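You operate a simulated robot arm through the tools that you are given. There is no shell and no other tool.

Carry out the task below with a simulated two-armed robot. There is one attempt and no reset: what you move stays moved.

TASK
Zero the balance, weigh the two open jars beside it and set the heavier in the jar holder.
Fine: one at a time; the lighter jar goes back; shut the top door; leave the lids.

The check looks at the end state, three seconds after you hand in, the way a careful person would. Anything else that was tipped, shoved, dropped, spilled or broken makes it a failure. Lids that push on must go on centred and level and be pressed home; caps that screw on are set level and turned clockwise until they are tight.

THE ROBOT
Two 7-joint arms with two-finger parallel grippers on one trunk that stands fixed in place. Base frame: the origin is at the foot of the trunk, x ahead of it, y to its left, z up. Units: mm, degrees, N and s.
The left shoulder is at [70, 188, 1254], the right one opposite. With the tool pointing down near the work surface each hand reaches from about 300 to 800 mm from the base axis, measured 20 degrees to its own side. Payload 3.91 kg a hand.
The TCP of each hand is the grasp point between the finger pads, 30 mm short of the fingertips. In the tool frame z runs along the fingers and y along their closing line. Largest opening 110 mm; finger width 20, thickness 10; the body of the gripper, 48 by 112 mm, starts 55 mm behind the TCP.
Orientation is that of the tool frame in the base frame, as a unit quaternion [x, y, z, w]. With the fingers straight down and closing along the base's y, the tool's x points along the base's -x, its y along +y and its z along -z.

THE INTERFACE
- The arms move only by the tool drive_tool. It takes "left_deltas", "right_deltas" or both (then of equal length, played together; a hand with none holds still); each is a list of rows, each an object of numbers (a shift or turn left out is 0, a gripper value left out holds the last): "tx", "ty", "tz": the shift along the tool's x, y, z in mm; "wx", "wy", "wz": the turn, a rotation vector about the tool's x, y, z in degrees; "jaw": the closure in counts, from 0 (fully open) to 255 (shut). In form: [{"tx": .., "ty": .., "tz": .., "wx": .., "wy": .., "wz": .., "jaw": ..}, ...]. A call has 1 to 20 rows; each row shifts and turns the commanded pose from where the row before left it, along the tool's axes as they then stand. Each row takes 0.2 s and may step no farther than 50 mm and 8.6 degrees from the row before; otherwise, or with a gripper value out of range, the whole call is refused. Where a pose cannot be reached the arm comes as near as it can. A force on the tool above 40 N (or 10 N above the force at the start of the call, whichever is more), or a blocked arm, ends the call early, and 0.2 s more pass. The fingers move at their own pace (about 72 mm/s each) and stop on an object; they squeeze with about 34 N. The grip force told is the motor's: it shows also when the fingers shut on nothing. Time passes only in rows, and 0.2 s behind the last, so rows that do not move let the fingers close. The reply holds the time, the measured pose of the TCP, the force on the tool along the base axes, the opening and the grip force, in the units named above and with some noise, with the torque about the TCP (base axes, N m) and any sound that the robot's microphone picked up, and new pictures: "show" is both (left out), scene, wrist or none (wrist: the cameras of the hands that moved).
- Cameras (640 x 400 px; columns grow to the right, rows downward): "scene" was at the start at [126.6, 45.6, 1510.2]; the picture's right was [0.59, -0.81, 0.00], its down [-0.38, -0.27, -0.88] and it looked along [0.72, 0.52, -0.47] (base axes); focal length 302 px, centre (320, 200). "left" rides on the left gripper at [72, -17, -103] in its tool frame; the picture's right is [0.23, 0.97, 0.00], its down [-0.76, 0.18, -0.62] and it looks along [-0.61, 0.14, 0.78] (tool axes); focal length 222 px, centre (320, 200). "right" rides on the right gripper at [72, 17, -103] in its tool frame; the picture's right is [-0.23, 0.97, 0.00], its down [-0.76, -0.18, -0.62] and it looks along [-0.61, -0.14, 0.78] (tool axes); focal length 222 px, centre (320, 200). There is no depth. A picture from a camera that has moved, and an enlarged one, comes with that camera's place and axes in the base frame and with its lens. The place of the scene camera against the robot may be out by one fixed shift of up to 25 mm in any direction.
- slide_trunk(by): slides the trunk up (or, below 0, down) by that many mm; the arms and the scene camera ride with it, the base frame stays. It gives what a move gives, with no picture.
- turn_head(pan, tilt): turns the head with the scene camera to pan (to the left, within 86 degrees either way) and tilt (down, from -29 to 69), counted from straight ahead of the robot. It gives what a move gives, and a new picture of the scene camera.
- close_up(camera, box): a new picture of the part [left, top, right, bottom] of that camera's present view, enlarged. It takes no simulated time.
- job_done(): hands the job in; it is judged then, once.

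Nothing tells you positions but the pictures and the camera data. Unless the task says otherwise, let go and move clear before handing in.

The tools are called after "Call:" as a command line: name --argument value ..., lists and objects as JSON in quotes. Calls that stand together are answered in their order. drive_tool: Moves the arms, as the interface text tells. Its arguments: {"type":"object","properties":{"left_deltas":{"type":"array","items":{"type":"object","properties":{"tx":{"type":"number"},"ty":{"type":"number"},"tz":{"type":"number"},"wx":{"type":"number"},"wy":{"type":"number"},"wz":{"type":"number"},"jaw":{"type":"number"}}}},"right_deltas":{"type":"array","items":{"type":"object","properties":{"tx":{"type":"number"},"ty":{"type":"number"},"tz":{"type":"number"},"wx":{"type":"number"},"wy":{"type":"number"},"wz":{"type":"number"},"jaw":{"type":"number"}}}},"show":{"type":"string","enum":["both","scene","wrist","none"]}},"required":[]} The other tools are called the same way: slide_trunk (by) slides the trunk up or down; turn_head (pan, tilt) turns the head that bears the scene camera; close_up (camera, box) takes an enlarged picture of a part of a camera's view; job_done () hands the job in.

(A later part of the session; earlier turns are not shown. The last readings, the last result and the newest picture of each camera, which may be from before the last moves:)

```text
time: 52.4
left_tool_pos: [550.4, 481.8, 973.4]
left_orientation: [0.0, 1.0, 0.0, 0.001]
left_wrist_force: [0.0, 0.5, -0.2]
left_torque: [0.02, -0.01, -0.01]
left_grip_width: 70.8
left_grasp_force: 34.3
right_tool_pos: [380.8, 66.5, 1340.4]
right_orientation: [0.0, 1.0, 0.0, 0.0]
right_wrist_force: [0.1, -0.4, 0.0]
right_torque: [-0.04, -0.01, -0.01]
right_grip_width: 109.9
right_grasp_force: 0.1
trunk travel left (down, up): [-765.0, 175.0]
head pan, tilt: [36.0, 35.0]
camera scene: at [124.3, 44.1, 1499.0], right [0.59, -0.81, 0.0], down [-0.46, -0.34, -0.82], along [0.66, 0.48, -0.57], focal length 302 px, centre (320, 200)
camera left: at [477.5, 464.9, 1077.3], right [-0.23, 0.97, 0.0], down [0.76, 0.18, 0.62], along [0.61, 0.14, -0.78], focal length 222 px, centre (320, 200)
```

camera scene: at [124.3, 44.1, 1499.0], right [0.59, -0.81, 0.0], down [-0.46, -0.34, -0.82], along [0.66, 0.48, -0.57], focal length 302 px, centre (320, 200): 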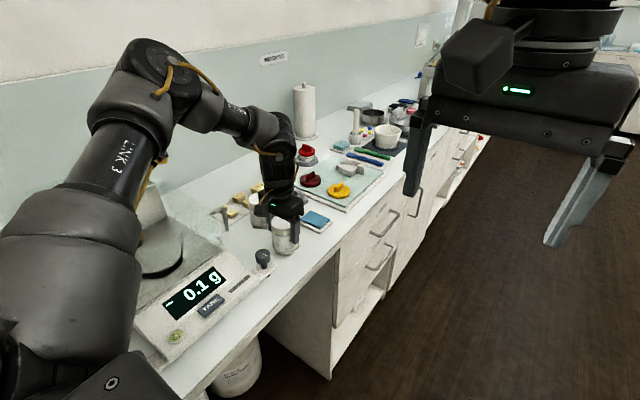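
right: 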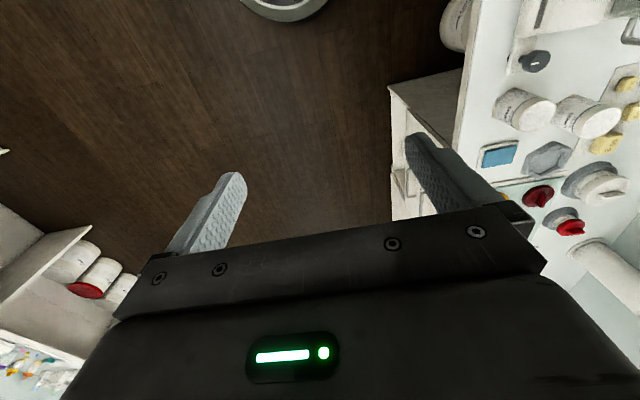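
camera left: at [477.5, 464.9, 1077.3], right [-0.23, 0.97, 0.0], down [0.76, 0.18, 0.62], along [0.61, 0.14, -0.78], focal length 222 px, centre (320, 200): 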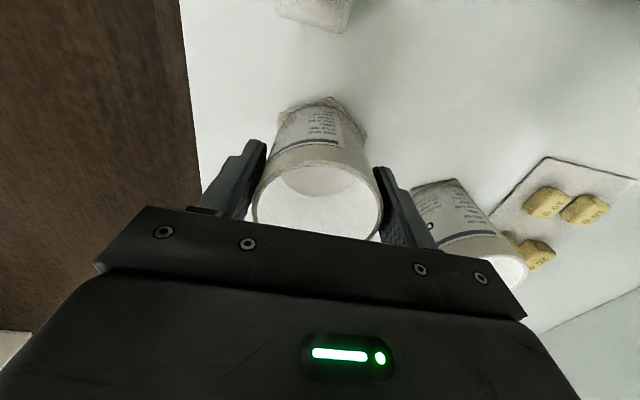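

Call:
drive_tool --left_deltas '[{"tz": 2, "ty": -1}, {"tz": 1.5}, {"tz": 1.5}]' --show "none"

```text
time: 53.2
left_tool_pos: [548.4, 481.7, 968.7]
left_orientation: [0.0, 1.0, 0.0, 0.0]
left_wrist_force: [0.1, 0.2, -0.7]
left_torque: [0.0, 0.01, -0.02]
left_grip_width: 70.8
left_grasp_force: 34.3
right_tool_pos: [381.6, 67.1, 1339.9]
right_orientation: [-0.001, 1.0, 0.001, 0.0]
right_wrist_force: [-0.9, 0.2, 0.2]
right_torque: [-0.01, 0.02, 0.02]
right_grip_width: 109.8
right_grasp_force: 0.1
trunk travel left (down, up): [-765.0, 175.0]
head pan, tilt: [36.0, 35.0]
```

Call:
drive_tool --left_deltas '[{"tz": 1}, {"tz": 1}]' --show "none"

```text
time: 53.8
left_tool_pos: [548.6, 482.5, 966.4]
left_orientation: [0.0, 1.0, 0.0, 0.0]
left_wrist_force: [0.5, -0.5, -0.6]
left_torque: [0.05, -0.01, 0.01]
left_grip_width: 70.5
left_grasp_force: 34.0
right_tool_pos: [380.5, 66.9, 1340.9]
right_orientation: [-0.001, 1.0, 0.0, 0.0]
right_wrist_force: [-0.3, -1.0, -0.5]
right_torque: [0.03, 0.01, -0.03]
right_grip_width: 110.1
right_grasp_force: 0.0
trunk travel left (down, up): [-765.0, 175.0]
head pan, tilt: [36.0, 35.0]
```

Call:
drive_tool --left_deltas '[{"tz": 1}, {"tz": 1}]' --show "wrist"

```text
time: 54.4
left_tool_pos: [548.9, 481.3, 966.0]
left_orientation: [0.0, 1.0, 0.0, 0.0]
left_wrist_force: [-0.2, 0.8, 4.4]
left_torque: [0.03, 0.11, -0.04]
left_grip_width: 70.6
left_grasp_force: 33.4
right_tool_pos: [380.0, 67.0, 1341.1]
right_orientation: [-0.001, 1.0, 0.0, 0.0]
right_wrist_force: [-0.9, -0.4, 0.1]
right_torque: [0.0, -0.02, 0.01]
right_grip_width: 109.8
right_grasp_force: 0.1
trunk travel left (down, up): [-765.0, 175.0]
head pan, tilt: [36.0, 35.0]
camera left: at [475.4, 464.0, 1069.4], right [-0.23, 0.97, 0.0], down [0.76, 0.18, 0.62], along [0.61, 0.14, -0.78], focal length 222 px, centre (320, 200)
```

left: 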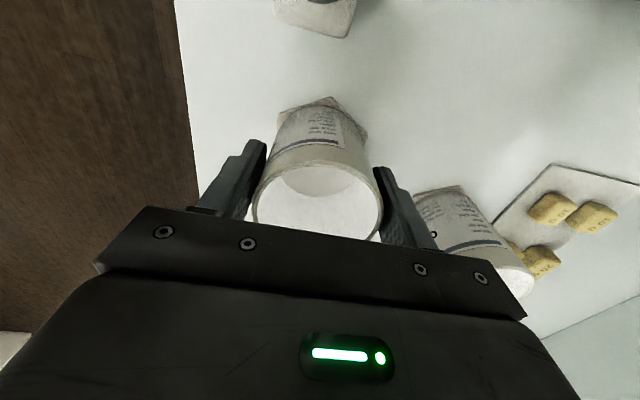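

The jar is down with 4 N of contact. I'll release, rise and back off to view the second jar.

Call:
drive_tool --left_deltas '[{"jaw": 40}, {}, {}, {"tz": -30}, {"tz": -45}, {"tz": -45}, {"tz": -45}, {"tx": 20, "ty": 40}, {"tx": 25, "ty": 40}, {"tx": 20, "ty": 40, "jaw": 0}]'

Call:
close_up --camera "left" --box '[200, 80, 460, 240]'

```text
time: 56.6
left_tool_pos: [484.1, 600.7, 1132.0]
left_orientation: [0.001, 1.0, 0.0, 0.001]
left_wrist_force: [-0.7, 0.6, 0.6]
left_torque: [0.03, 0.03, -0.01]
left_grip_width: 109.9
left_grasp_force: 0.1
right_tool_pos: [380.8, 67.4, 1340.9]
right_orientation: [0.0, 1.0, 0.0, 0.002]
right_wrist_force: [0.0, -0.1, -0.2]
right_torque: [0.01, 0.02, 0.02]
right_grip_width: 109.9
right_grasp_force: 0.1
trunk travel left (down, up): [-765.0, 175.0]
head pan, tilt: [36.0, 35.0]
camera scene: at [123.1, 44.4, 1499.2], right [0.59, -0.81, 0.0], down [-0.46, -0.34, -0.82], along [0.66, 0.48, -0.57], focal length 302 px, centre (320, 200)
camera left: at [410.9, 584.5, 1235.1], right [-0.23, 0.97, 0.0], down [0.76, 0.18, 0.62], along [0.61, 0.14, -0.78], focal length 222 px, centre (320, 200)
```

scene: 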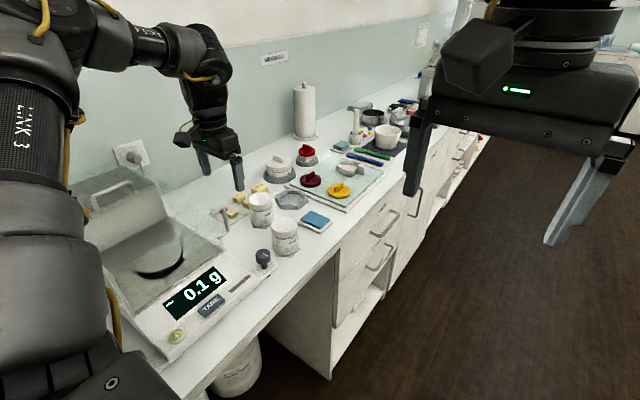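
left: 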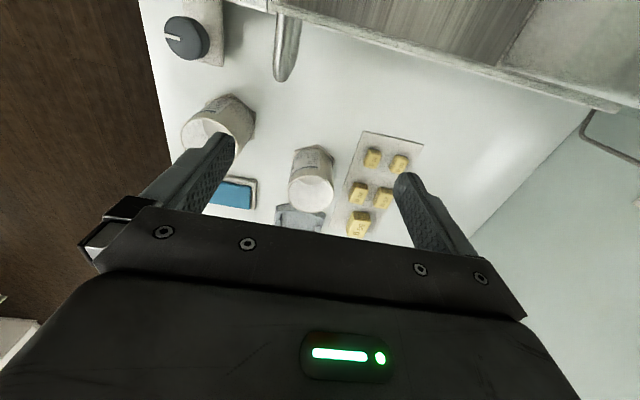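

```text
2.46 times, centred on (330, 160) of left
camera zoom: at [410.9, 584.5, 1235.1], right [-0.23, 0.97, 0.0], down [0.76, 0.18, 0.62], along [0.61, 0.14, -0.78], focal length 547 px, centre (295, 298)
```

zoom: 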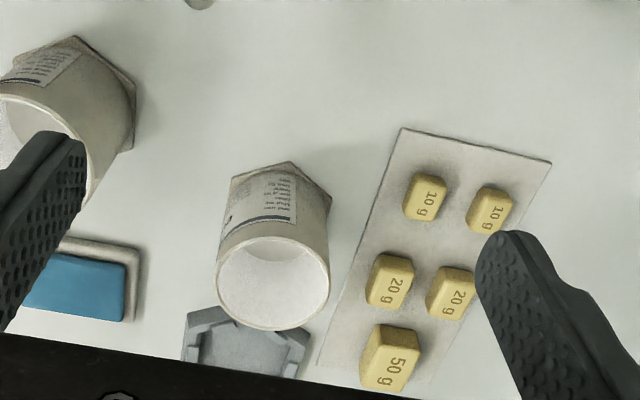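

The second jar is at about (599,615.5). It's slightly beyond vertical reach, so I'll tilt the hand 12° forward about its closing axis and hover above the jar.

Call:
drive_tool --left_deltas '[{"wy": -6, "jaw": 35}, {"wy": -6}, {"tx": -23.3, "tz": 28.5, "ty": 3.7}, {"tx": -23.3, "tz": 28.5, "ty": 3.7}, {"tx": -23.3, "tz": 28.5, "ty": 3.7}, {"tx": -23.3, "tz": 28.5, "ty": 3.7}]'

Call:
close_up --camera "left" --box '[160, 60, 480, 260]'

Call:
close_up --camera "scene" --box '[210, 160, 350, 270]'

```text
time: 58.0
left_tool_pos: [600.2, 617.1, 1034.7]
left_orientation: [0.0, 0.995, 0.0, 0.102]
left_wrist_force: [0.3, -0.4, 0.1]
left_torque: [0.02, 0.0, -0.03]
left_grip_width: 95.0
left_grasp_force: 0.0
right_tool_pos: [384.7, 67.0, 1339.3]
right_orientation: [0.0, 1.0, 0.001, -0.001]
right_wrist_force: [0.1, 0.0, 0.0]
right_torque: [-0.01, 0.03, 0.0]
right_grip_width: 110.0
right_grasp_force: 0.1
trunk travel left (down, up): [-765.0, 175.0]
head pan, tilt: [36.0, 35.0]
camera scene: at [127.7, 43.8, 1498.8], right [0.59, -0.81, 0.0], down [-0.47, -0.34, -0.82], along [0.66, 0.48, -0.58], focal length 302 px, centre (320, 200)
camera left: at [508.5, 599.7, 1121.8], right [-0.22, 0.97, -0.05], down [0.62, 0.18, 0.77], along [0.75, 0.14, -0.64], focal length 222 px, centre (320, 200)
```

scene: 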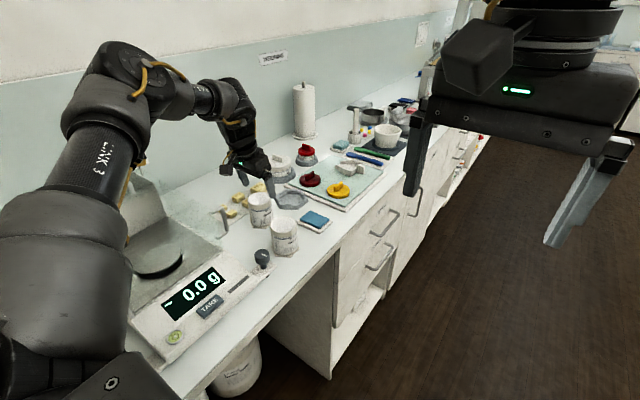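
left: 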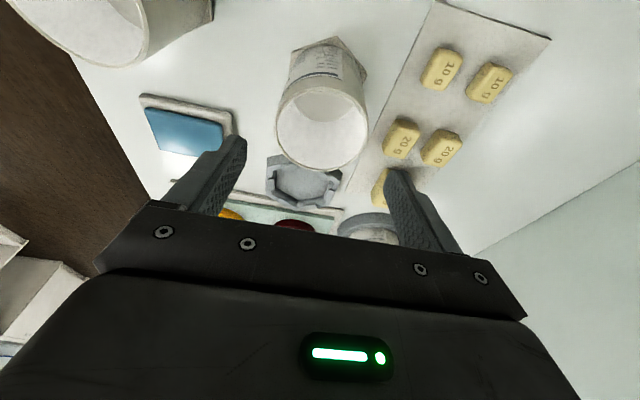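

```text
2.00 times, centred on (320, 160) of left
camera zoom: at [508.5, 599.7, 1121.8], right [-0.22, 0.97, -0.05], down [0.62, 0.18, 0.77], along [0.75, 0.14, -0.64], focal length 444 px, centre (320, 280)
```

zoom: 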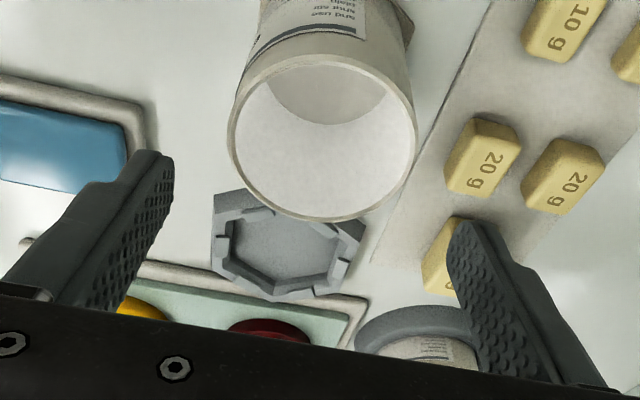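

```text
3.64 times, centred on (280, 215) of scene
camera zoom: at [127.7, 43.8, 1498.8], right [0.59, -0.81, 0.0], down [-0.47, -0.34, -0.82], along [0.66, 0.48, -0.58], focal length 1097 px, centre (466, 146)
```

zoom: 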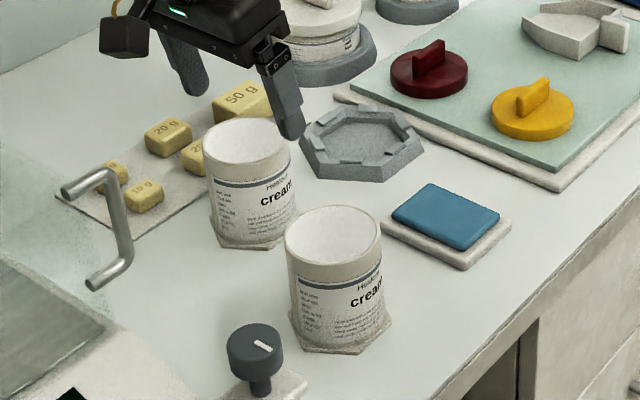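

I'll descend around the second jar.

Call:
drive_tool --left_deltas '[{"tx": 4.5, "tz": 16.2, "ty": -0.6}, {"tx": 4.5, "tz": 16.2, "ty": -0.6}, {"tx": 4.5, "tz": 16.2, "ty": -0.6}, {"tx": 4.3, "tz": 16.1, "ty": -0.6}]'

Call:
close_up --camera "scene" --box '[210, 160, 350, 270]'

```text
time: 59.0
left_tool_pos: [596.0, 612.5, 970.3]
left_orientation: [0.0, 0.995, 0.0, 0.104]
left_wrist_force: [0.3, -0.9, -0.6]
left_torque: [0.01, 0.01, -0.04]
left_grip_width: 95.0
left_grasp_force: 0.0
right_tool_pos: [380.6, 66.1, 1341.1]
right_orientation: [-0.001, 1.0, 0.0, 0.0]
right_wrist_force: [-0.2, 0.2, -0.4]
right_torque: [0.03, 0.01, 0.01]
right_grip_width: 109.8
right_grasp_force: 0.0
trunk travel left (down, up): [-765.0, 175.0]
head pan, tilt: [36.0, 35.0]
camera scene: at [124.1, 44.1, 1499.1], right [0.59, -0.81, 0.0], down [-0.46, -0.34, -0.82], along [0.66, 0.48, -0.57], focal length 302 px, centre (320, 200)
camera left: at [503.4, 595.7, 1057.1], right [-0.22, 0.97, -0.05], down [0.62, 0.18, 0.77], along [0.76, 0.14, -0.64], focal length 222 px, centre (320, 200)
```

scene: 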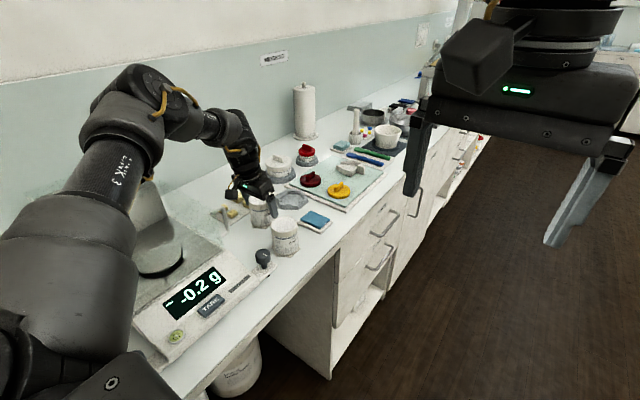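
left: 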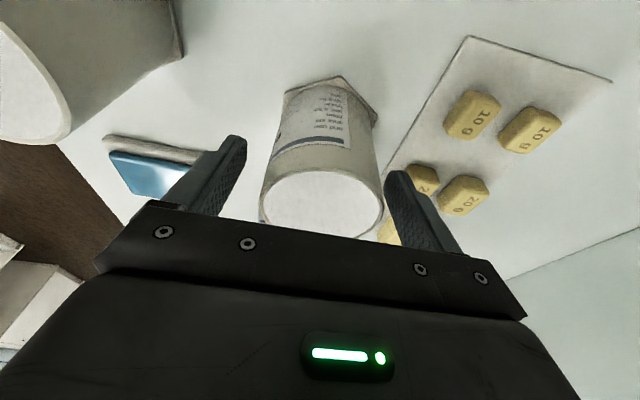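

```text
3.64 times, centred on (280, 215) of scene
camera zoom: at [124.1, 44.1, 1499.1], right [0.59, -0.81, 0.0], down [-0.46, -0.34, -0.82], along [0.66, 0.48, -0.57], focal length 1097 px, centre (466, 146)
```

zoom: 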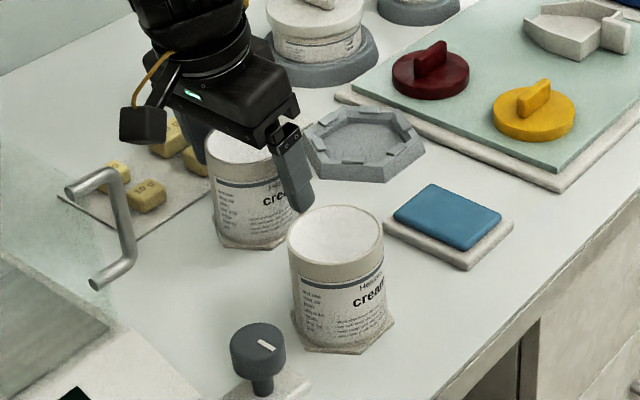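

Call:
drive_tool --left_deltas '[{"tx": -1.6, "tz": 2.4, "ty": 1}, {"jaw": 255}, {}, {}, {}]' --show "wrist"

```text
time: 60.2
left_tool_pos: [598.9, 613.2, 969.1]
left_orientation: [0.0, 0.995, 0.0, 0.104]
left_wrist_force: [0.2, 0.9, 1.0]
left_torque: [0.03, 0.0, -0.02]
left_grip_width: 70.4
left_grasp_force: 34.0
right_tool_pos: [380.3, 66.9, 1340.7]
right_orientation: [0.0, 1.0, 0.0, 0.0]
right_wrist_force: [-0.1, 0.2, -0.3]
right_torque: [0.02, -0.02, 0.01]
right_grip_width: 109.9
right_grasp_force: 0.0
trunk travel left (down, up): [-765.0, 175.0]
head pan, tilt: [36.0, 35.0]
camera left: at [505.8, 596.9, 1055.1], right [-0.22, 0.97, -0.05], down [0.62, 0.18, 0.77], along [0.76, 0.14, -0.64], focal length 222 px, centre (320, 200)
```

left: 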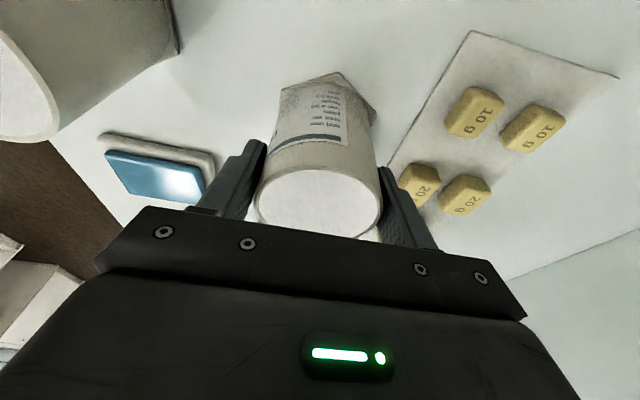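

Gripped. I'll lift and carry it toward the balance at the same tilt.

Call:
drive_tool --left_deltas '[{"tx": -1.04, "tz": -4.9}, {"tx": -2.5, "tz": -11.7}, {"tx": -0.3, "tz": -25.5}, {"tx": 11.7, "tz": -41.3}, {"tx": 11.7, "tz": -41.3}, {"tx": 11.7, "tz": -41.3}, {"tx": 11.7, "tz": -41.3}, {"tx": 11.7, "tz": -41.3}, {"tx": 38.1, "tz": -8.1, "ty": 4}, {"tx": 38.1, "tz": -8.1, "ty": 4}, {"tx": 38.1, "tz": -8.1, "ty": 4}, {"tx": 38.1, "tz": -8.1, "ty": 4}, {"tx": 38.1, "tz": -8.1, "ty": 4}]'

```text
time: 63.0
left_tool_pos: [293.0, 634.6, 1197.7]
left_orientation: [0.0, 0.994, -0.001, 0.106]
left_wrist_force: [0.3, -0.3, 0.4]
left_torque: [0.02, -0.03, -0.02]
left_grip_width: 70.2
left_grasp_force: 33.8
right_tool_pos: [379.5, 66.0, 1340.9]
right_orientation: [0.0, 1.0, -0.001, 0.001]
right_wrist_force: [-0.5, -0.7, 0.1]
right_torque: [-0.02, 0.0, -0.02]
right_grip_width: 110.1
right_grasp_force: 0.1
trunk travel left (down, up): [-765.0, 175.0]
head pan, tilt: [36.0, 35.0]
camera scene: at [121.2, 44.3, 1499.3], right [0.59, -0.81, 0.0], down [-0.46, -0.34, -0.82], along [0.66, 0.48, -0.57], focal length 302 px, centre (320, 200)
camera left: at [199.7, 617.0, 1284.3], right [-0.22, 0.97, -0.05], down [0.61, 0.18, 0.77], along [0.76, 0.14, -0.64], focal length 222 px, centre (320, 200)
```

scene: 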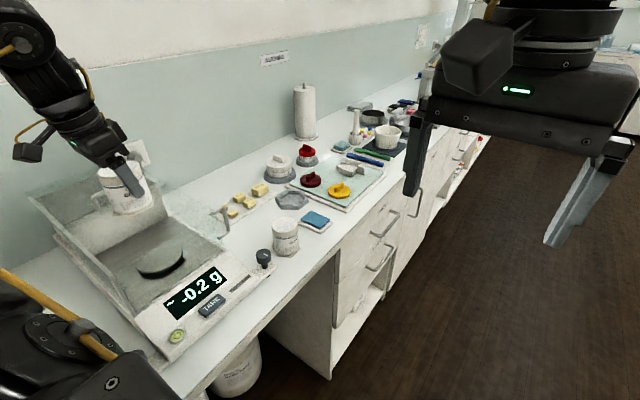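
left: 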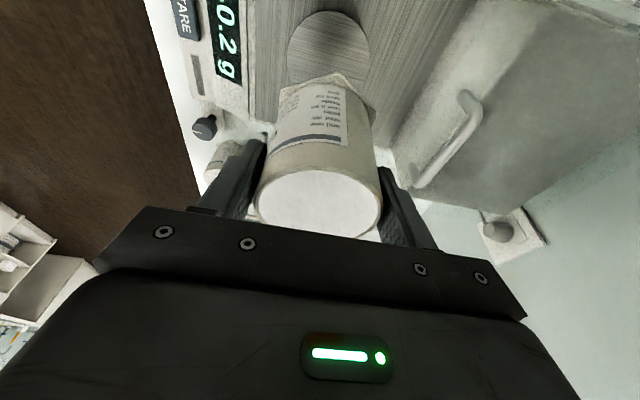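

Call:
drive_tool --left_deltas '[{"tx": 5.6, "tz": 32.5}, {"tx": 5.6, "tz": 32.5}, {"tx": 5.7, "tz": 32.5}, {"tx": 5.7, "tz": 32.5}]'

Call:
close_up --camera "scene" --box '[60, 160, 220, 290]'

```text
time: 64.0
left_tool_pos: [302.4, 634.5, 1067.9]
left_orientation: [0.0, 0.995, -0.001, 0.105]
left_wrist_force: [-0.2, -0.1, -2.1]
left_torque: [0.01, 0.01, 0.01]
left_grip_width: 70.7
left_grasp_force: 34.0
right_tool_pos: [381.3, 68.6, 1341.9]
right_orientation: [0.001, 1.0, -0.001, 0.0]
right_wrist_force: [-1.0, -0.1, 0.3]
right_torque: [-0.01, 0.0, -0.01]
right_grip_width: 109.9
right_grasp_force: 0.0
trunk travel left (down, up): [-765.0, 175.0]
head pan, tilt: [36.0, 35.0]
camera scene: at [124.7, 45.6, 1499.0], right [0.59, -0.81, 0.0], down [-0.46, -0.34, -0.82], along [0.66, 0.48, -0.57], focal length 302 px, centre (320, 200)
camera left: at [210.2, 618.1, 1153.9], right [-0.22, 0.97, -0.05], down [0.62, 0.18, 0.77], along [0.76, 0.14, -0.64], focal length 222 px, centre (320, 200)
```

scene: 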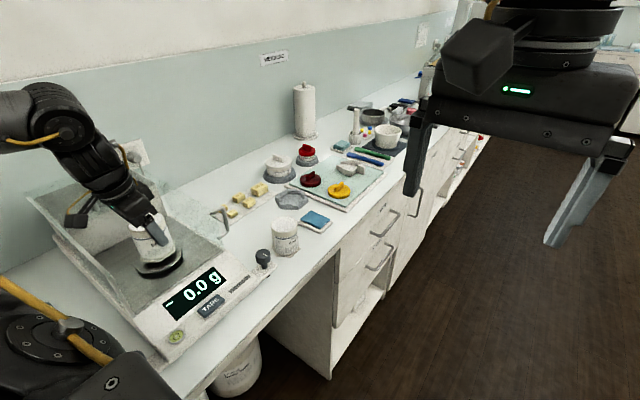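
left: 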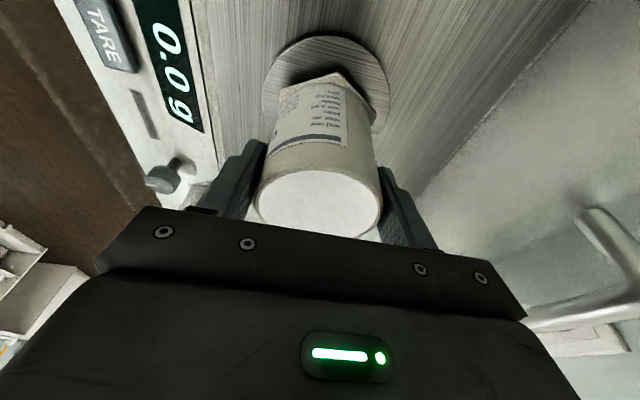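

```text
3.08 times, centred on (140, 225) of scene
camera zoom: at [124.7, 45.6, 1499.0], right [0.59, -0.81, 0.0], down [-0.46, -0.34, -0.82], along [0.66, 0.48, -0.57], focal length 928 px, centre (874, 123)
```

zoom: 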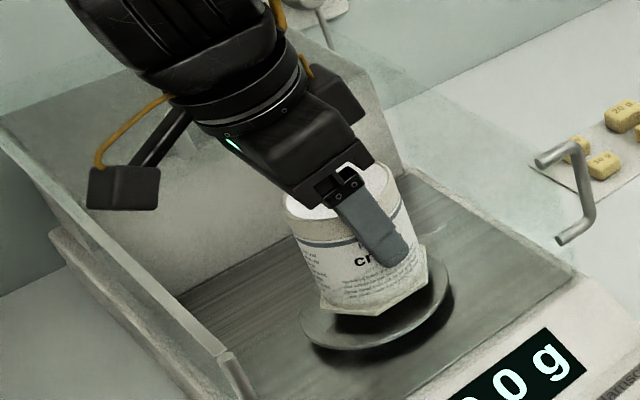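

Call:
drive_tool --left_deltas '[{"tx": 4.8, "tz": 3.6}, {"tx": 1.0, "tz": 4.9}, {"tx": 0.4, "tz": 2}]' --show "none"

```text
time: 64.8
left_tool_pos: [297.9, 634.6, 1057.8]
left_orientation: [0.001, 0.995, 0.0, 0.105]
left_wrist_force: [-0.3, -0.2, -1.2]
left_torque: [0.01, -0.02, 0.01]
left_grip_width: 70.3
left_grasp_force: 34.1
right_tool_pos: [380.6, 68.0, 1341.1]
right_orientation: [-0.001, 1.0, -0.001, 0.0]
right_wrist_force: [-0.4, -0.5, 0.0]
right_torque: [0.03, -0.03, 0.01]
right_grip_width: 109.8
right_grasp_force: 0.0
trunk travel left (down, up): [-765.0, 175.0]
head pan, tilt: [36.0, 35.0]
```

Call:
drive_tool --left_deltas '[{"tx": 0.3, "tz": 1.5}, {"tx": 0.2, "tz": 1}]' --show "none"

```text
time: 65.4
left_tool_pos: [298.1, 634.9, 1057.4]
left_orientation: [0.001, 0.994, 0.0, 0.107]
left_wrist_force: [0.4, 4.0, 13.2]
left_torque: [-0.07, 0.26, -0.08]
left_grip_width: 70.6
left_grasp_force: 34.3
right_tool_pos: [380.1, 66.9, 1343.3]
right_orientation: [-0.001, 1.0, 0.0, 0.0]
right_wrist_force: [-0.4, 0.4, -0.1]
right_torque: [-0.04, 0.0, 0.02]
right_grip_width: 109.8
right_grasp_force: 0.2
trunk travel left (down, up): [-765.0, 175.0]
head pan, tilt: [36.0, 35.0]
```

It's touching the pan at 13 N. I'll ease up slightly and check that it sits level before releasing.

Call:
drive_tool --left_deltas '[{"tx": -0.15, "tz": -0.8}, {}]' --show "none"

Call:
close_up --camera "scene" --box '[90, 190, 210, 290]'

Call:
close_up --camera "left" --box '[230, 20, 430, 150]'

```text
time: 66.0
left_tool_pos: [298.4, 635.0, 1056.1]
left_orientation: [0.0, 0.994, 0.001, 0.106]
left_wrist_force: [2.6, 4.6, 14.4]
left_torque: [0.05, -0.1, 0.02]
left_grip_width: 70.2
left_grasp_force: 33.7
right_tool_pos: [379.7, 64.4, 1340.9]
right_orientation: [0.0, 1.0, 0.0, 0.0]
right_wrist_force: [-0.4, 0.0, 0.0]
right_torque: [0.02, -0.01, 0.0]
right_grip_width: 110.0
right_grasp_force: 0.1
trunk travel left (down, up): [-765.0, 175.0]
head pan, tilt: [36.0, 35.0]
```

```text
4.00 times, centred on (150, 240) of scene
camera zoom: at [123.4, 43.0, 1499.2], right [0.59, -0.81, 0.0], down [-0.46, -0.34, -0.82], along [0.66, 0.48, -0.57], focal length 1206 px, centre (1000, 40)
```

zoom: 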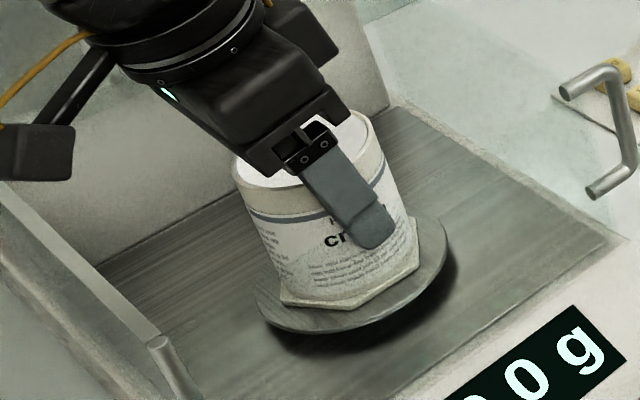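

```text
3.08 times, centred on (330, 85) of left
camera zoom: at [205.4, 617.4, 1142.0], right [-0.22, 0.97, -0.05], down [0.61, 0.18, 0.77], along [0.76, 0.14, -0.64], focal length 684 px, centre (289, 554)
```

zoom: 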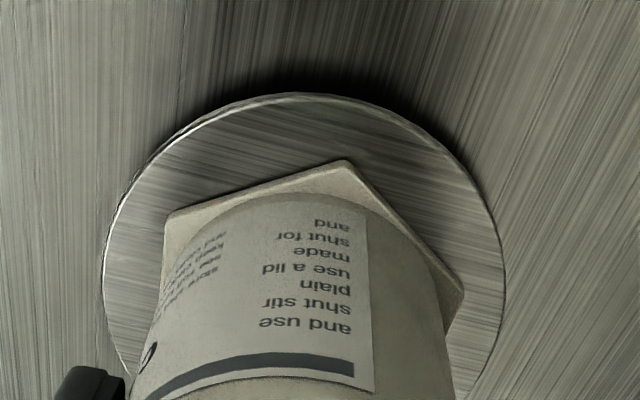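

Call:
drive_tool --left_deltas '[{"tx": -0.2, "tz": -1}, {"jaw": 60}, {}, {}, {}]' --show "scene"

Call:
drive_tool --left_deltas '[{}, {}, {}, {}, {}]' --show "scene"

Call:
close_up --camera "scene" --box '[110, 200, 260, 320]'

```text
time: 67.2
left_tool_pos: [298.3, 635.0, 1055.4]
left_orientation: [0.001, 0.995, -0.001, 0.104]
left_wrist_force: [0.0, 0.1, 0.5]
left_torque: [-0.02, 0.02, -0.01]
left_grip_width: 84.4
left_grasp_force: 0.0
right_tool_pos: [381.5, 67.0, 1341.9]
right_orientation: [0.0, 1.0, 0.0, 0.0]
right_wrist_force: [0.2, 0.9, 0.4]
right_torque: [0.03, 0.01, -0.01]
right_grip_width: 110.0
right_grasp_force: 0.0
trunk travel left (down, up): [-765.0, 175.0]
head pan, tilt: [36.0, 35.0]
camera scene: at [123.8, 44.3, 1499.1], right [0.59, -0.81, 0.0], down [-0.46, -0.34, -0.82], along [0.66, 0.48, -0.57], focal length 302 px, centre (320, 200)
```

scene: 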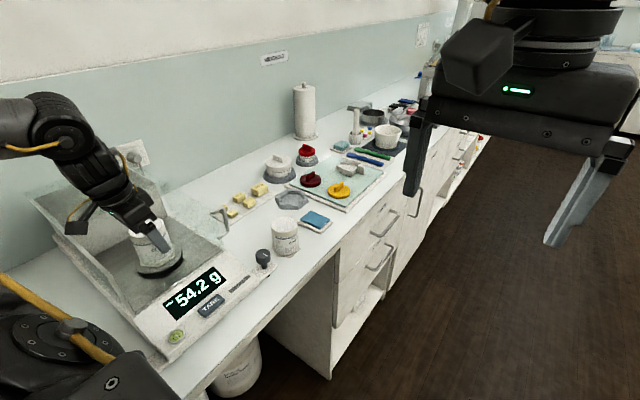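

```text
time: 68.4
left_tool_pos: [297.4, 636.0, 1055.0]
left_orientation: [0.0, 0.995, 0.001, 0.104]
left_wrist_force: [0.4, -0.4, 0.0]
left_torque: [-0.02, 0.0, 0.02]
left_grip_width: 84.2
left_grasp_force: 0.0
right_tool_pos: [381.2, 66.3, 1340.2]
right_orientation: [0.0, 1.0, 0.0, -0.001]
right_wrist_force: [0.5, -0.3, 1.1]
right_torque: [0.01, 0.02, -0.01]
right_grip_width: 110.2
right_grasp_force: 0.1
trunk travel left (down, up): [-765.0, 175.0]
head pan, tilt: [36.0, 35.0]
camera scene: at [123.9, 44.2, 1499.1], right [0.59, -0.81, 0.0], down [-0.46, -0.34, -0.82], along [0.66, 0.48, -0.57], focal length 302 px, centre (320, 200)
```

scene: 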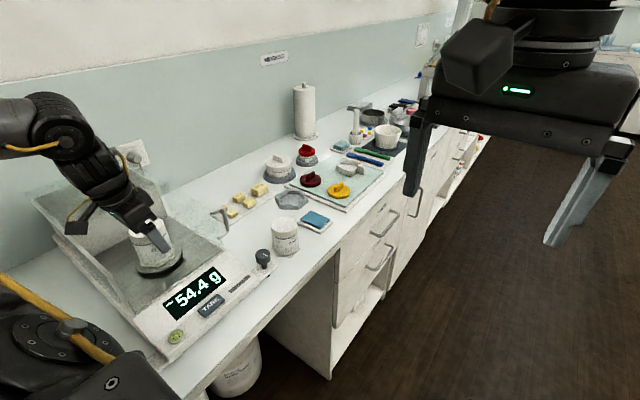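

```text
3.33 times, centred on (185, 260) of scene
camera zoom: at [123.9, 44.2, 1499.1], right [0.59, -0.81, 0.0], down [-0.46, -0.34, -0.82], along [0.66, 0.48, -0.57], focal length 1005 px, centre (770, 0)
```

zoom: 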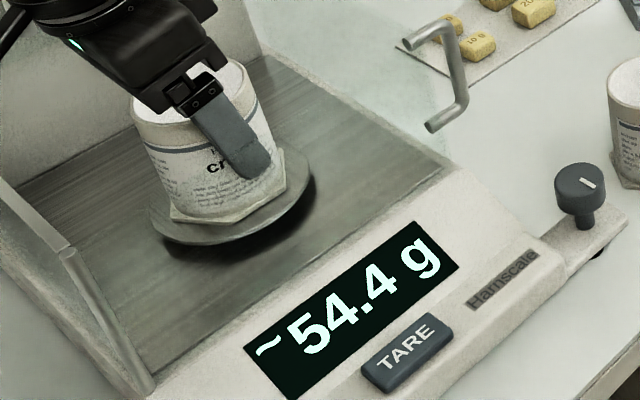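

The second jar is 54.3 g and the first 89.2 g, so the front jar is clearly heavier. I'll return the lighter jar to its place.

Call:
drive_tool --left_deltas '[{"jaw": 255}, {}, {}, {"tx": -1, "tz": -4.9}, {"tx": -3.1, "tz": -14.7}, {"tx": -6.2, "tz": -29.3}, {"tx": -8.3, "tz": -39.1}, {"tx": -8.3, "tz": -39.1}, {"tx": -2.5, "tz": -11.7}, {"tx": -38.1, "tz": 8.1, "ty": -4.3}, {"tx": -38.1, "tz": 8.1, "ty": -4.3}, {"tx": -38.1, "tz": 8.1, "ty": -4.3}, {"tx": -38.1, "tz": 8.1, "ty": -4.3}, {"tx": -38.1, "tz": 8.1, "ty": -4.3}, {"tx": -12.6, "tz": 41.5}, {"tx": -12.6, "tz": 41.5}, {"tx": -12.6, "tz": 41.5}, {"tx": -12.6, "tz": 41.5}, {"tx": -12.6, "tz": 41.5}]'

```text
time: 72.4
left_tool_pos: [603.3, 612.5, 1008.4]
left_orientation: [0.0, 0.995, -0.001, 0.103]
left_wrist_force: [0.4, 0.4, -1.0]
left_torque: [0.01, 0.04, 0.01]
left_grip_width: 70.4
left_grasp_force: 33.5
right_tool_pos: [382.7, 68.1, 1340.1]
right_orientation: [-0.001, 1.0, -0.001, -0.001]
right_wrist_force: [0.2, 0.2, -0.6]
right_torque: [0.02, -0.02, 0.02]
right_grip_width: 109.9
right_grasp_force: 0.0
trunk travel left (down, up): [-765.0, 175.0]
head pan, tilt: [36.0, 35.0]
camera scene: at [126.5, 45.1, 1498.9], right [0.59, -0.81, 0.0], down [-0.47, -0.34, -0.82], along [0.66, 0.48, -0.58], focal length 302 px, centre (320, 200)
camera left: at [511.7, 595.5, 1095.1], right [-0.22, 0.97, -0.05], down [0.62, 0.18, 0.77], along [0.76, 0.14, -0.64], focal length 222 px, centre (320, 200)
```

scene: 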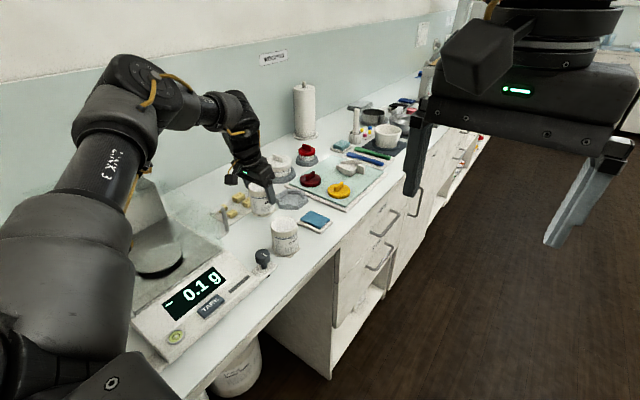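
left: 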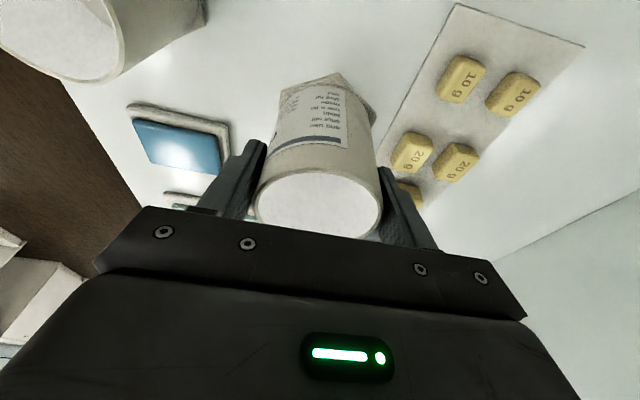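

Call:
drive_tool --left_deltas '[{"tx": 4, "tz": 12, "ty": 0.5}, {"tx": 4, "tz": 11, "ty": 0.5}, {"tx": 3.2, "tz": 7}, {"tx": 0.4, "tz": 2}]' --show "none"

```text
time: 73.4
left_tool_pos: [593.7, 613.7, 973.3]
left_orientation: [0.0, 0.995, 0.0, 0.104]
left_wrist_force: [-0.2, -0.3, -0.8]
left_torque: [0.01, 0.0, 0.01]
left_grip_width: 70.5
left_grasp_force: 34.3
right_tool_pos: [381.2, 67.7, 1341.9]
right_orientation: [0.001, 1.0, 0.0, 0.0]
right_wrist_force: [0.6, 0.6, -0.6]
right_torque: [-0.03, 0.0, -0.01]
right_grip_width: 110.0
right_grasp_force: 0.0
trunk travel left (down, up): [-765.0, 175.0]
head pan, tilt: [36.0, 35.0]
```

Call:
drive_tool --left_deltas '[{"tx": -3.5, "tz": 2.8}, {"tx": 0.4, "tz": 2}, {"tx": 0.2, "tz": 1}]' --show "none"

```text
time: 74.2
left_tool_pos: [598.0, 613.7, 969.8]
left_orientation: [0.0, 0.995, 0.0, 0.104]
left_wrist_force: [-0.3, 0.3, -0.2]
left_torque: [-0.01, 0.0, -0.01]
left_grip_width: 70.5
left_grasp_force: 34.1
right_tool_pos: [381.2, 67.0, 1340.9]
right_orientation: [-0.002, 1.0, 0.0, 0.0]
right_wrist_force: [0.4, 0.4, 0.3]
right_torque: [-0.01, 0.01, -0.02]
right_grip_width: 109.8
right_grasp_force: 0.2
trunk travel left (down, up): [-765.0, 175.0]
head pan, tilt: [36.0, 35.0]
```

Call:
drive_tool --left_deltas '[{"tx": 0.2, "tz": 1}, {"tx": 0.2, "tz": 1}]' --show "none"

```text
time: 74.8
left_tool_pos: [597.4, 613.6, 967.3]
left_orientation: [0.0, 0.995, 0.0, 0.104]
left_wrist_force: [0.5, -0.1, 1.4]
left_torque: [-0.01, -0.05, -0.05]
left_grip_width: 70.4
left_grasp_force: 34.4
right_tool_pos: [380.3, 66.5, 1342.3]
right_orientation: [0.0, 1.0, 0.0, 0.0]
right_wrist_force: [-0.3, -1.1, 0.6]
right_torque: [-0.03, 0.01, -0.01]
right_grip_width: 109.7
right_grasp_force: 0.1
trunk travel left (down, up): [-765.0, 175.0]
head pan, tilt: [36.0, 35.0]
```

Call:
drive_tool --left_deltas '[{"tx": 0.15, "tz": 0.8}, {}]' --show "wrist"

```text
time: 75.4
left_tool_pos: [597.1, 612.5, 968.0]
left_orientation: [0.0, 0.995, 0.0, 0.104]
left_wrist_force: [1.0, 1.2, 3.8]
left_torque: [0.04, -0.07, -0.04]
left_grip_width: 70.5
left_grasp_force: 34.3
right_tool_pos: [380.3, 66.9, 1341.1]
right_orientation: [0.0, 1.0, 0.0, 0.001]
right_wrist_force: [0.9, 0.1, 0.3]
right_torque: [0.03, -0.01, -0.01]
right_grip_width: 110.0
right_grasp_force: 0.1
trunk travel left (down, up): [-765.0, 175.0]
head pan, tilt: [36.0, 35.0]
camera left: at [504.3, 596.6, 1053.4], right [-0.22, 0.97, -0.05], down [0.61, 0.18, 0.77], along [0.76, 0.14, -0.64], focal length 222 px, centre (320, 200)
```

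left: 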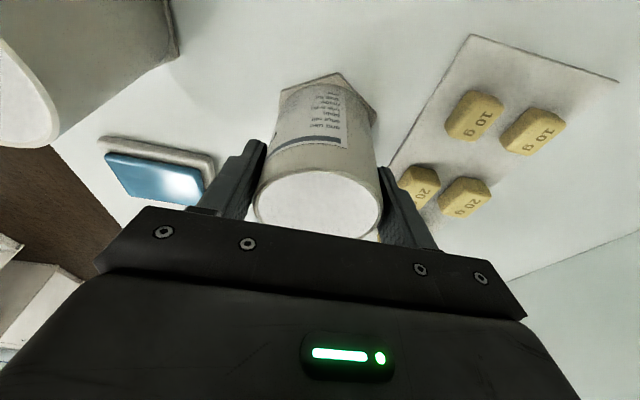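

The lighter jar is back down with a light contact. I'll release, rise and take a good look at the holder.

Call:
drive_tool --left_deltas '[{"jaw": 30}, {}, {}, {"tx": -4.2, "tz": -19.6}, {"tx": -8.3, "tz": -39}, {"tx": -8.3, "tz": -39}, {"tx": -8.3, "tz": -39}, {"tx": -6, "tz": -25}]'

Call:
close_up --camera "left" --box '[220, 60, 420, 230]'

Call:
close_up --camera "scene" --box '[210, 160, 350, 270]'

```text
time: 77.2
left_tool_pos: [601.1, 613.7, 1133.1]
left_orientation: [0.0, 0.995, 0.0, 0.104]
left_wrist_force: [-0.5, -0.2, -0.6]
left_torque: [0.02, -0.02, 0.02]
left_grip_width: 97.0
left_grasp_force: 0.1
right_tool_pos: [381.8, 66.7, 1340.5]
right_orientation: [0.0, 1.0, 0.0, 0.0]
right_wrist_force: [-0.1, 0.0, -0.3]
right_torque: [0.01, -0.04, 0.01]
right_grip_width: 109.8
right_grasp_force: 0.2
trunk travel left (down, up): [-765.0, 175.0]
head pan, tilt: [36.0, 35.0]
camera scene: at [123.6, 43.1, 1499.1], right [0.59, -0.81, 0.0], down [-0.46, -0.34, -0.82], along [0.66, 0.48, -0.57], focal length 302 px, centre (320, 200)
camera left: at [508.2, 595.5, 1219.7], right [-0.22, 0.97, -0.05], down [0.61, 0.18, 0.77], along [0.76, 0.14, -0.64], focal length 222 px, centre (320, 200)
```

scene: 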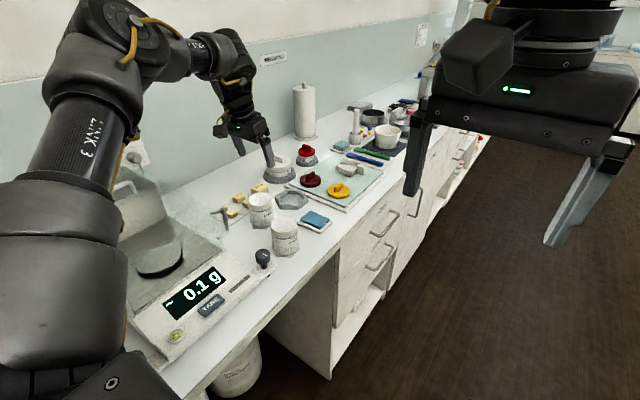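
left: 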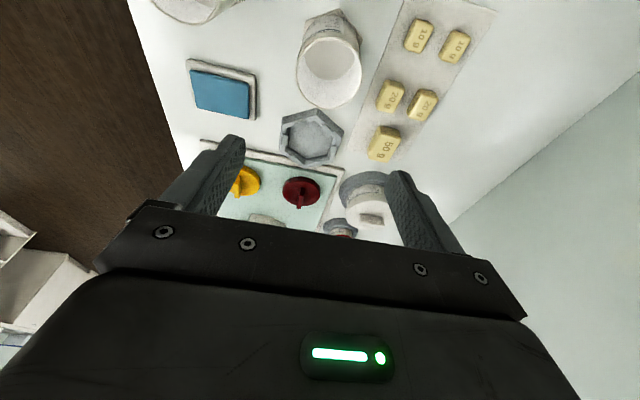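

```text
2.35 times, centred on (320, 145) of left
camera zoom: at [508.2, 595.5, 1219.7], right [-0.22, 0.97, -0.05], down [0.61, 0.18, 0.77], along [0.76, 0.14, -0.64], focal length 523 px, centre (320, 329)
```

zoom: 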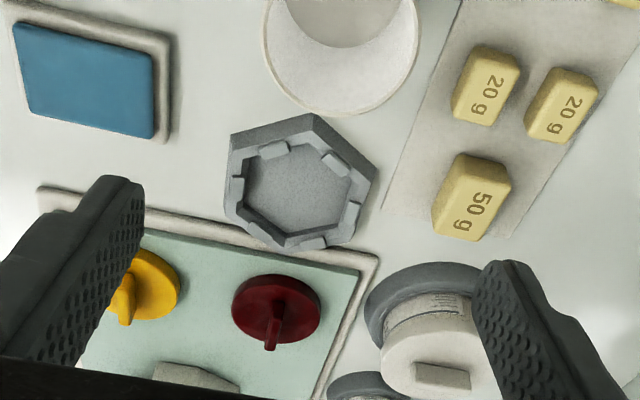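

```text
3.64 times, centred on (280, 215) of scene
camera zoom: at [123.6, 43.1, 1499.1], right [0.59, -0.81, 0.0], down [-0.46, -0.34, -0.82], along [0.66, 0.48, -0.57], focal length 1097 px, centre (466, 146)
```

zoom: 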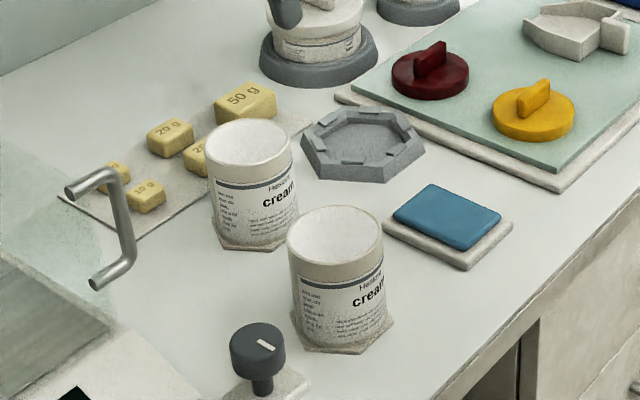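

Call:
close_up --camera "left" --box '[265, 95, 365, 175]'

Call:
close_up --camera "scene" --box '[265, 180, 325, 218]'

```text
5.00 times, centred on (315, 135) of left
camera zoom: at [508.2, 595.5, 1219.7], right [-0.22, 0.97, -0.05], down [0.61, 0.18, 0.77], along [0.76, 0.14, -0.64], focal length 1111 px, centre (345, 525)
```

zoom: 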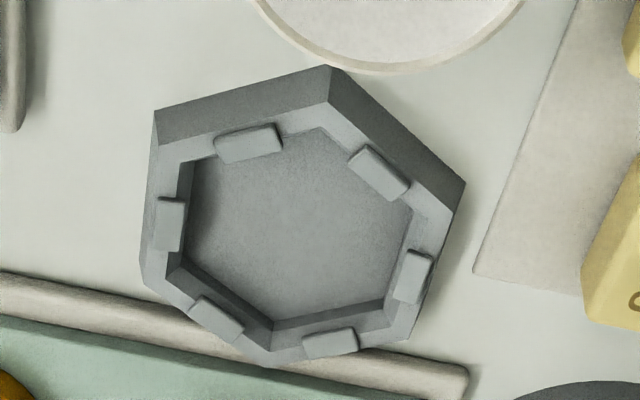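

```text
10.53 times, centred on (295, 199) of scene
camera zoom: at [123.6, 43.1, 1499.1], right [0.59, -0.81, 0.0], down [-0.46, -0.34, -0.82], along [0.66, 0.48, -0.57], focal length 3175 px, centre (583, 210)
```

zoom: 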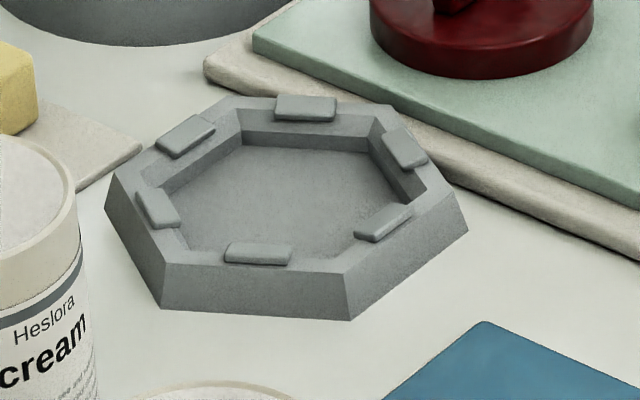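

The holder's hex recess is centred near (733,614.5) with its corners pointing along ±x. The jar's hex foot has the same orientation, so carrying it without turning will fit. First I'll go back and re-measure the front (heavier) jar.

Call:
drive_tool --left_deltas '[{"tx": 30, "ty": -33.5, "tz": -9}, {"tx": 30, "ty": -33.5, "tz": -9}, {"tx": 30, "ty": -33.5, "tz": -9}, {"tx": 30, "ty": -33.5, "tz": -9}, {"wy": 6}, {"wy": 6}, {}]'

Call:
close_up --camera "left" --box '[250, 80, 370, 180]'

```text
time: 78.8
left_tool_pos: [471.6, 481.0, 1142.6]
left_orientation: [0.0, 1.0, 0.0, -0.001]
left_wrist_force: [0.7, -0.3, 0.0]
left_torque: [-0.01, 0.01, -0.02]
left_grip_width: 96.9
left_grasp_force: 0.2
right_tool_pos: [378.2, 67.2, 1340.6]
right_orientation: [-0.001, 1.0, -0.001, 0.0]
right_wrist_force: [0.0, 0.5, -0.2]
right_torque: [0.02, -0.01, 0.01]
right_grip_width: 110.1
right_grasp_force: 0.1
trunk travel left (down, up): [-765.0, 175.0]
head pan, tilt: [36.0, 35.0]
camera scene: at [122.0, 44.5, 1499.2], right [0.59, -0.81, 0.0], down [-0.46, -0.34, -0.82], along [0.66, 0.48, -0.57], focal length 302 px, centre (320, 200)
camera left: at [399.5, 464.2, 1246.4], right [-0.23, 0.97, 0.0], down [0.76, 0.18, 0.62], along [0.61, 0.14, -0.78], focal length 222 px, centre (320, 200)
```

scene: 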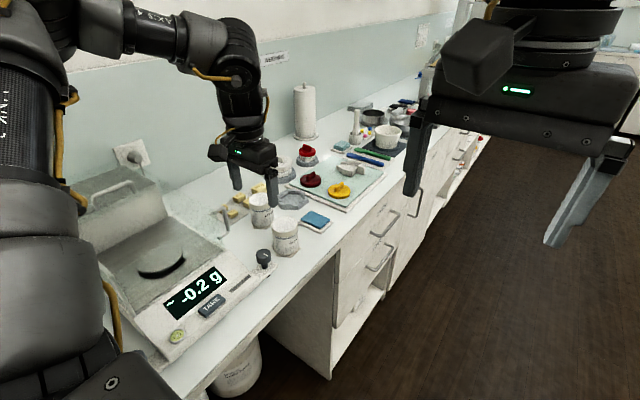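
left: 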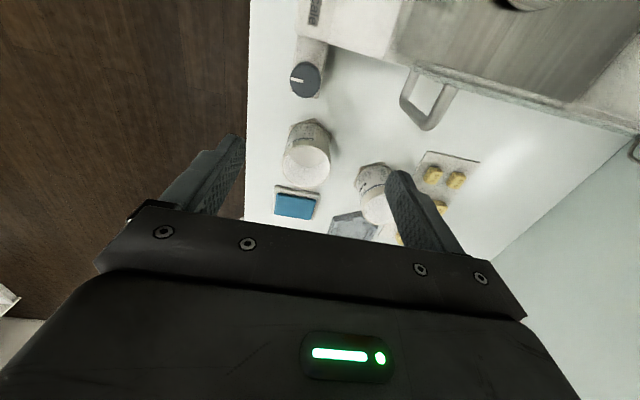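

```text
4.00 times, centred on (310, 130) of left
camera zoom: at [399.5, 464.2, 1246.4], right [-0.23, 0.97, 0.0], down [0.76, 0.18, 0.62], along [0.61, 0.14, -0.78], focal length 888 px, centre (360, 480)
```

zoom: 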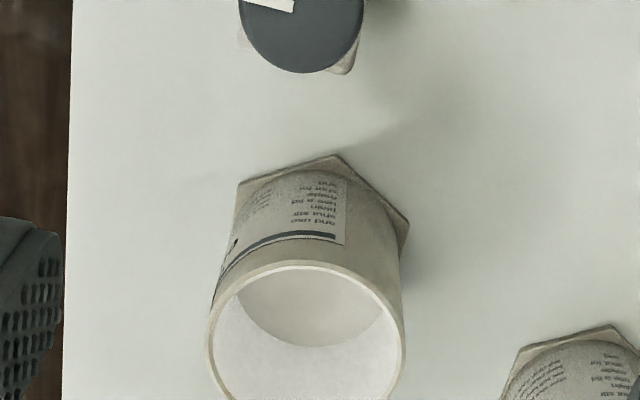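

The heavier jar's centre is at about (555,481). To reach the holder I need a tilted grip, so I'll yaw the hand 50° and tilt it 40° here in free space.

Call:
drive_tool --left_deltas '[{"wz": -8.34, "jaw": 25}, {"wz": -8.34}, {"wz": -8.34}, {"wz": -8.33}, {"wz": -8.33}, {"wz": -8.32}, {"wy": -8}, {"wy": -8}, {"wy": -8}, {"wy": -8}, {"wy": -8}]'

```text
time: 81.2
left_tool_pos: [447.1, 566.8, 1188.7]
left_orientation: [-0.416, 0.893, 0.073, 0.157]
left_wrist_force: [0.7, -1.0, -0.5]
left_torque: [0.01, 0.04, -0.01]
left_grip_width: 99.3
left_grasp_force: 0.0
left hand out of reach, approached as far as the arm can: row 6, 7, 8, 9, 10, 11
right_tool_pos: [381.1, 65.4, 1341.2]
right_orientation: [-0.001, 1.0, 0.0, 0.001]
right_wrist_force: [0.1, -0.4, 0.4]
right_torque: [-0.02, 0.0, 0.03]
right_grip_width: 110.0
right_grasp_force: 0.1
trunk travel left (down, up): [-765.0, 175.0]
head pan, tilt: [36.0, 35.0]
camera scene: at [124.4, 43.1, 1499.1], right [0.59, -0.81, 0.0], down [-0.46, -0.34, -0.82], along [0.66, 0.48, -0.57], focal length 302 px, centre (320, 200)
camera left: at [393.8, 476.2, 1261.2], right [-0.88, 0.46, -0.08], down [0.19, 0.5, 0.85], along [0.43, 0.73, -0.53], focal length 222 px, centre (320, 200)
```

scene: 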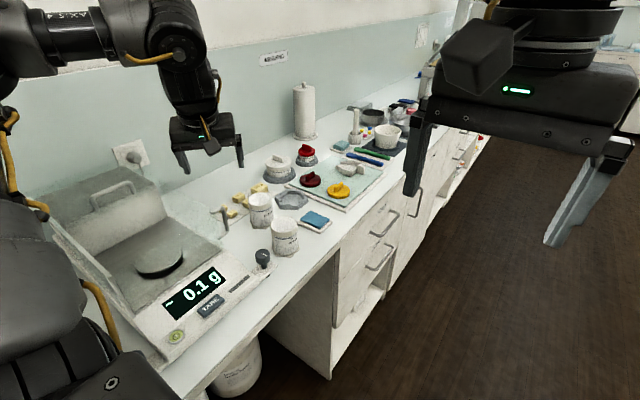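
left: 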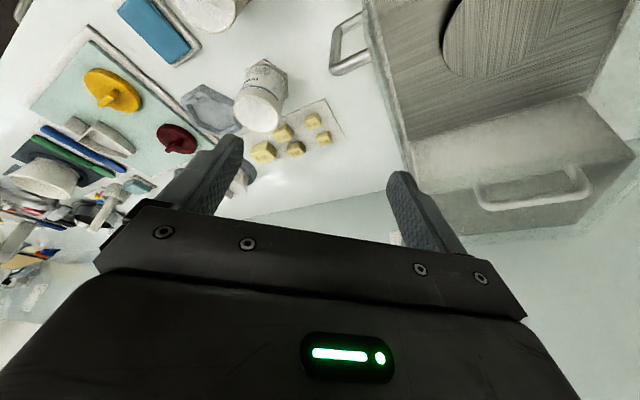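

A joint limit blocks that yaw direction. The other way round, with the hand flipped so its camera is on the far side looking straight down, should work and also keeps the camera clear of the light jar. I'll undo the tilt and rotate clockwise.

Call:
drive_tool --left_deltas '[{"wy": 8}, {"wy": 8}, {"wy": 4}, {"wz": 8.4}, {"wz": 8.4}, {"wz": 8.4}, {"wz": 8.4}, {"wz": 8.4}, {"wz": 8.4}, {"wz": 8.4}, {"wz": 8.4}, {"wz": 8.4}, {"wz": 8.4}]' --show "scene"

```text
time: 84.0
left_tool_pos: [447.9, 567.3, 1187.1]
left_orientation: [0.294, 0.956, -0.001, 0.0]
left_wrist_force: [-0.3, -0.1, 0.0]
left_torque: [-0.01, 0.0, -0.01]
left_grip_width: 99.4
left_grasp_force: 0.0
right_tool_pos: [380.3, 67.9, 1340.3]
right_orientation: [0.0, 1.0, 0.0, 0.0]
right_wrist_force: [1.0, -0.2, -0.7]
right_torque: [-0.02, 0.04, 0.0]
right_grip_width: 110.1
right_grasp_force: 0.0
trunk travel left (down, up): [-765.0, 175.0]
head pan, tilt: [36.0, 35.0]
camera scene: at [123.8, 44.1, 1499.1], right [0.59, -0.81, 0.0], down [-0.46, -0.34, -0.82], along [0.66, 0.48, -0.57], focal length 302 px, centre (320, 200)
```

scene: 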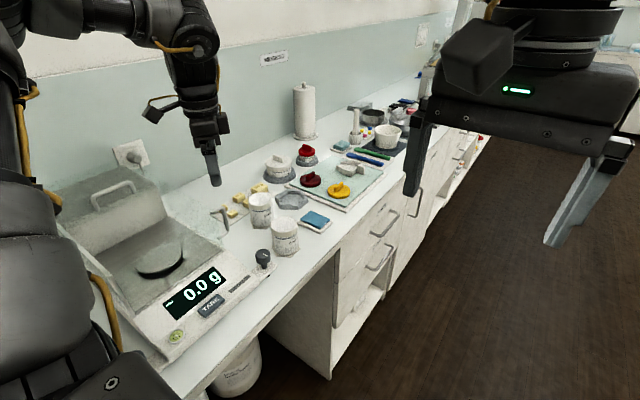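

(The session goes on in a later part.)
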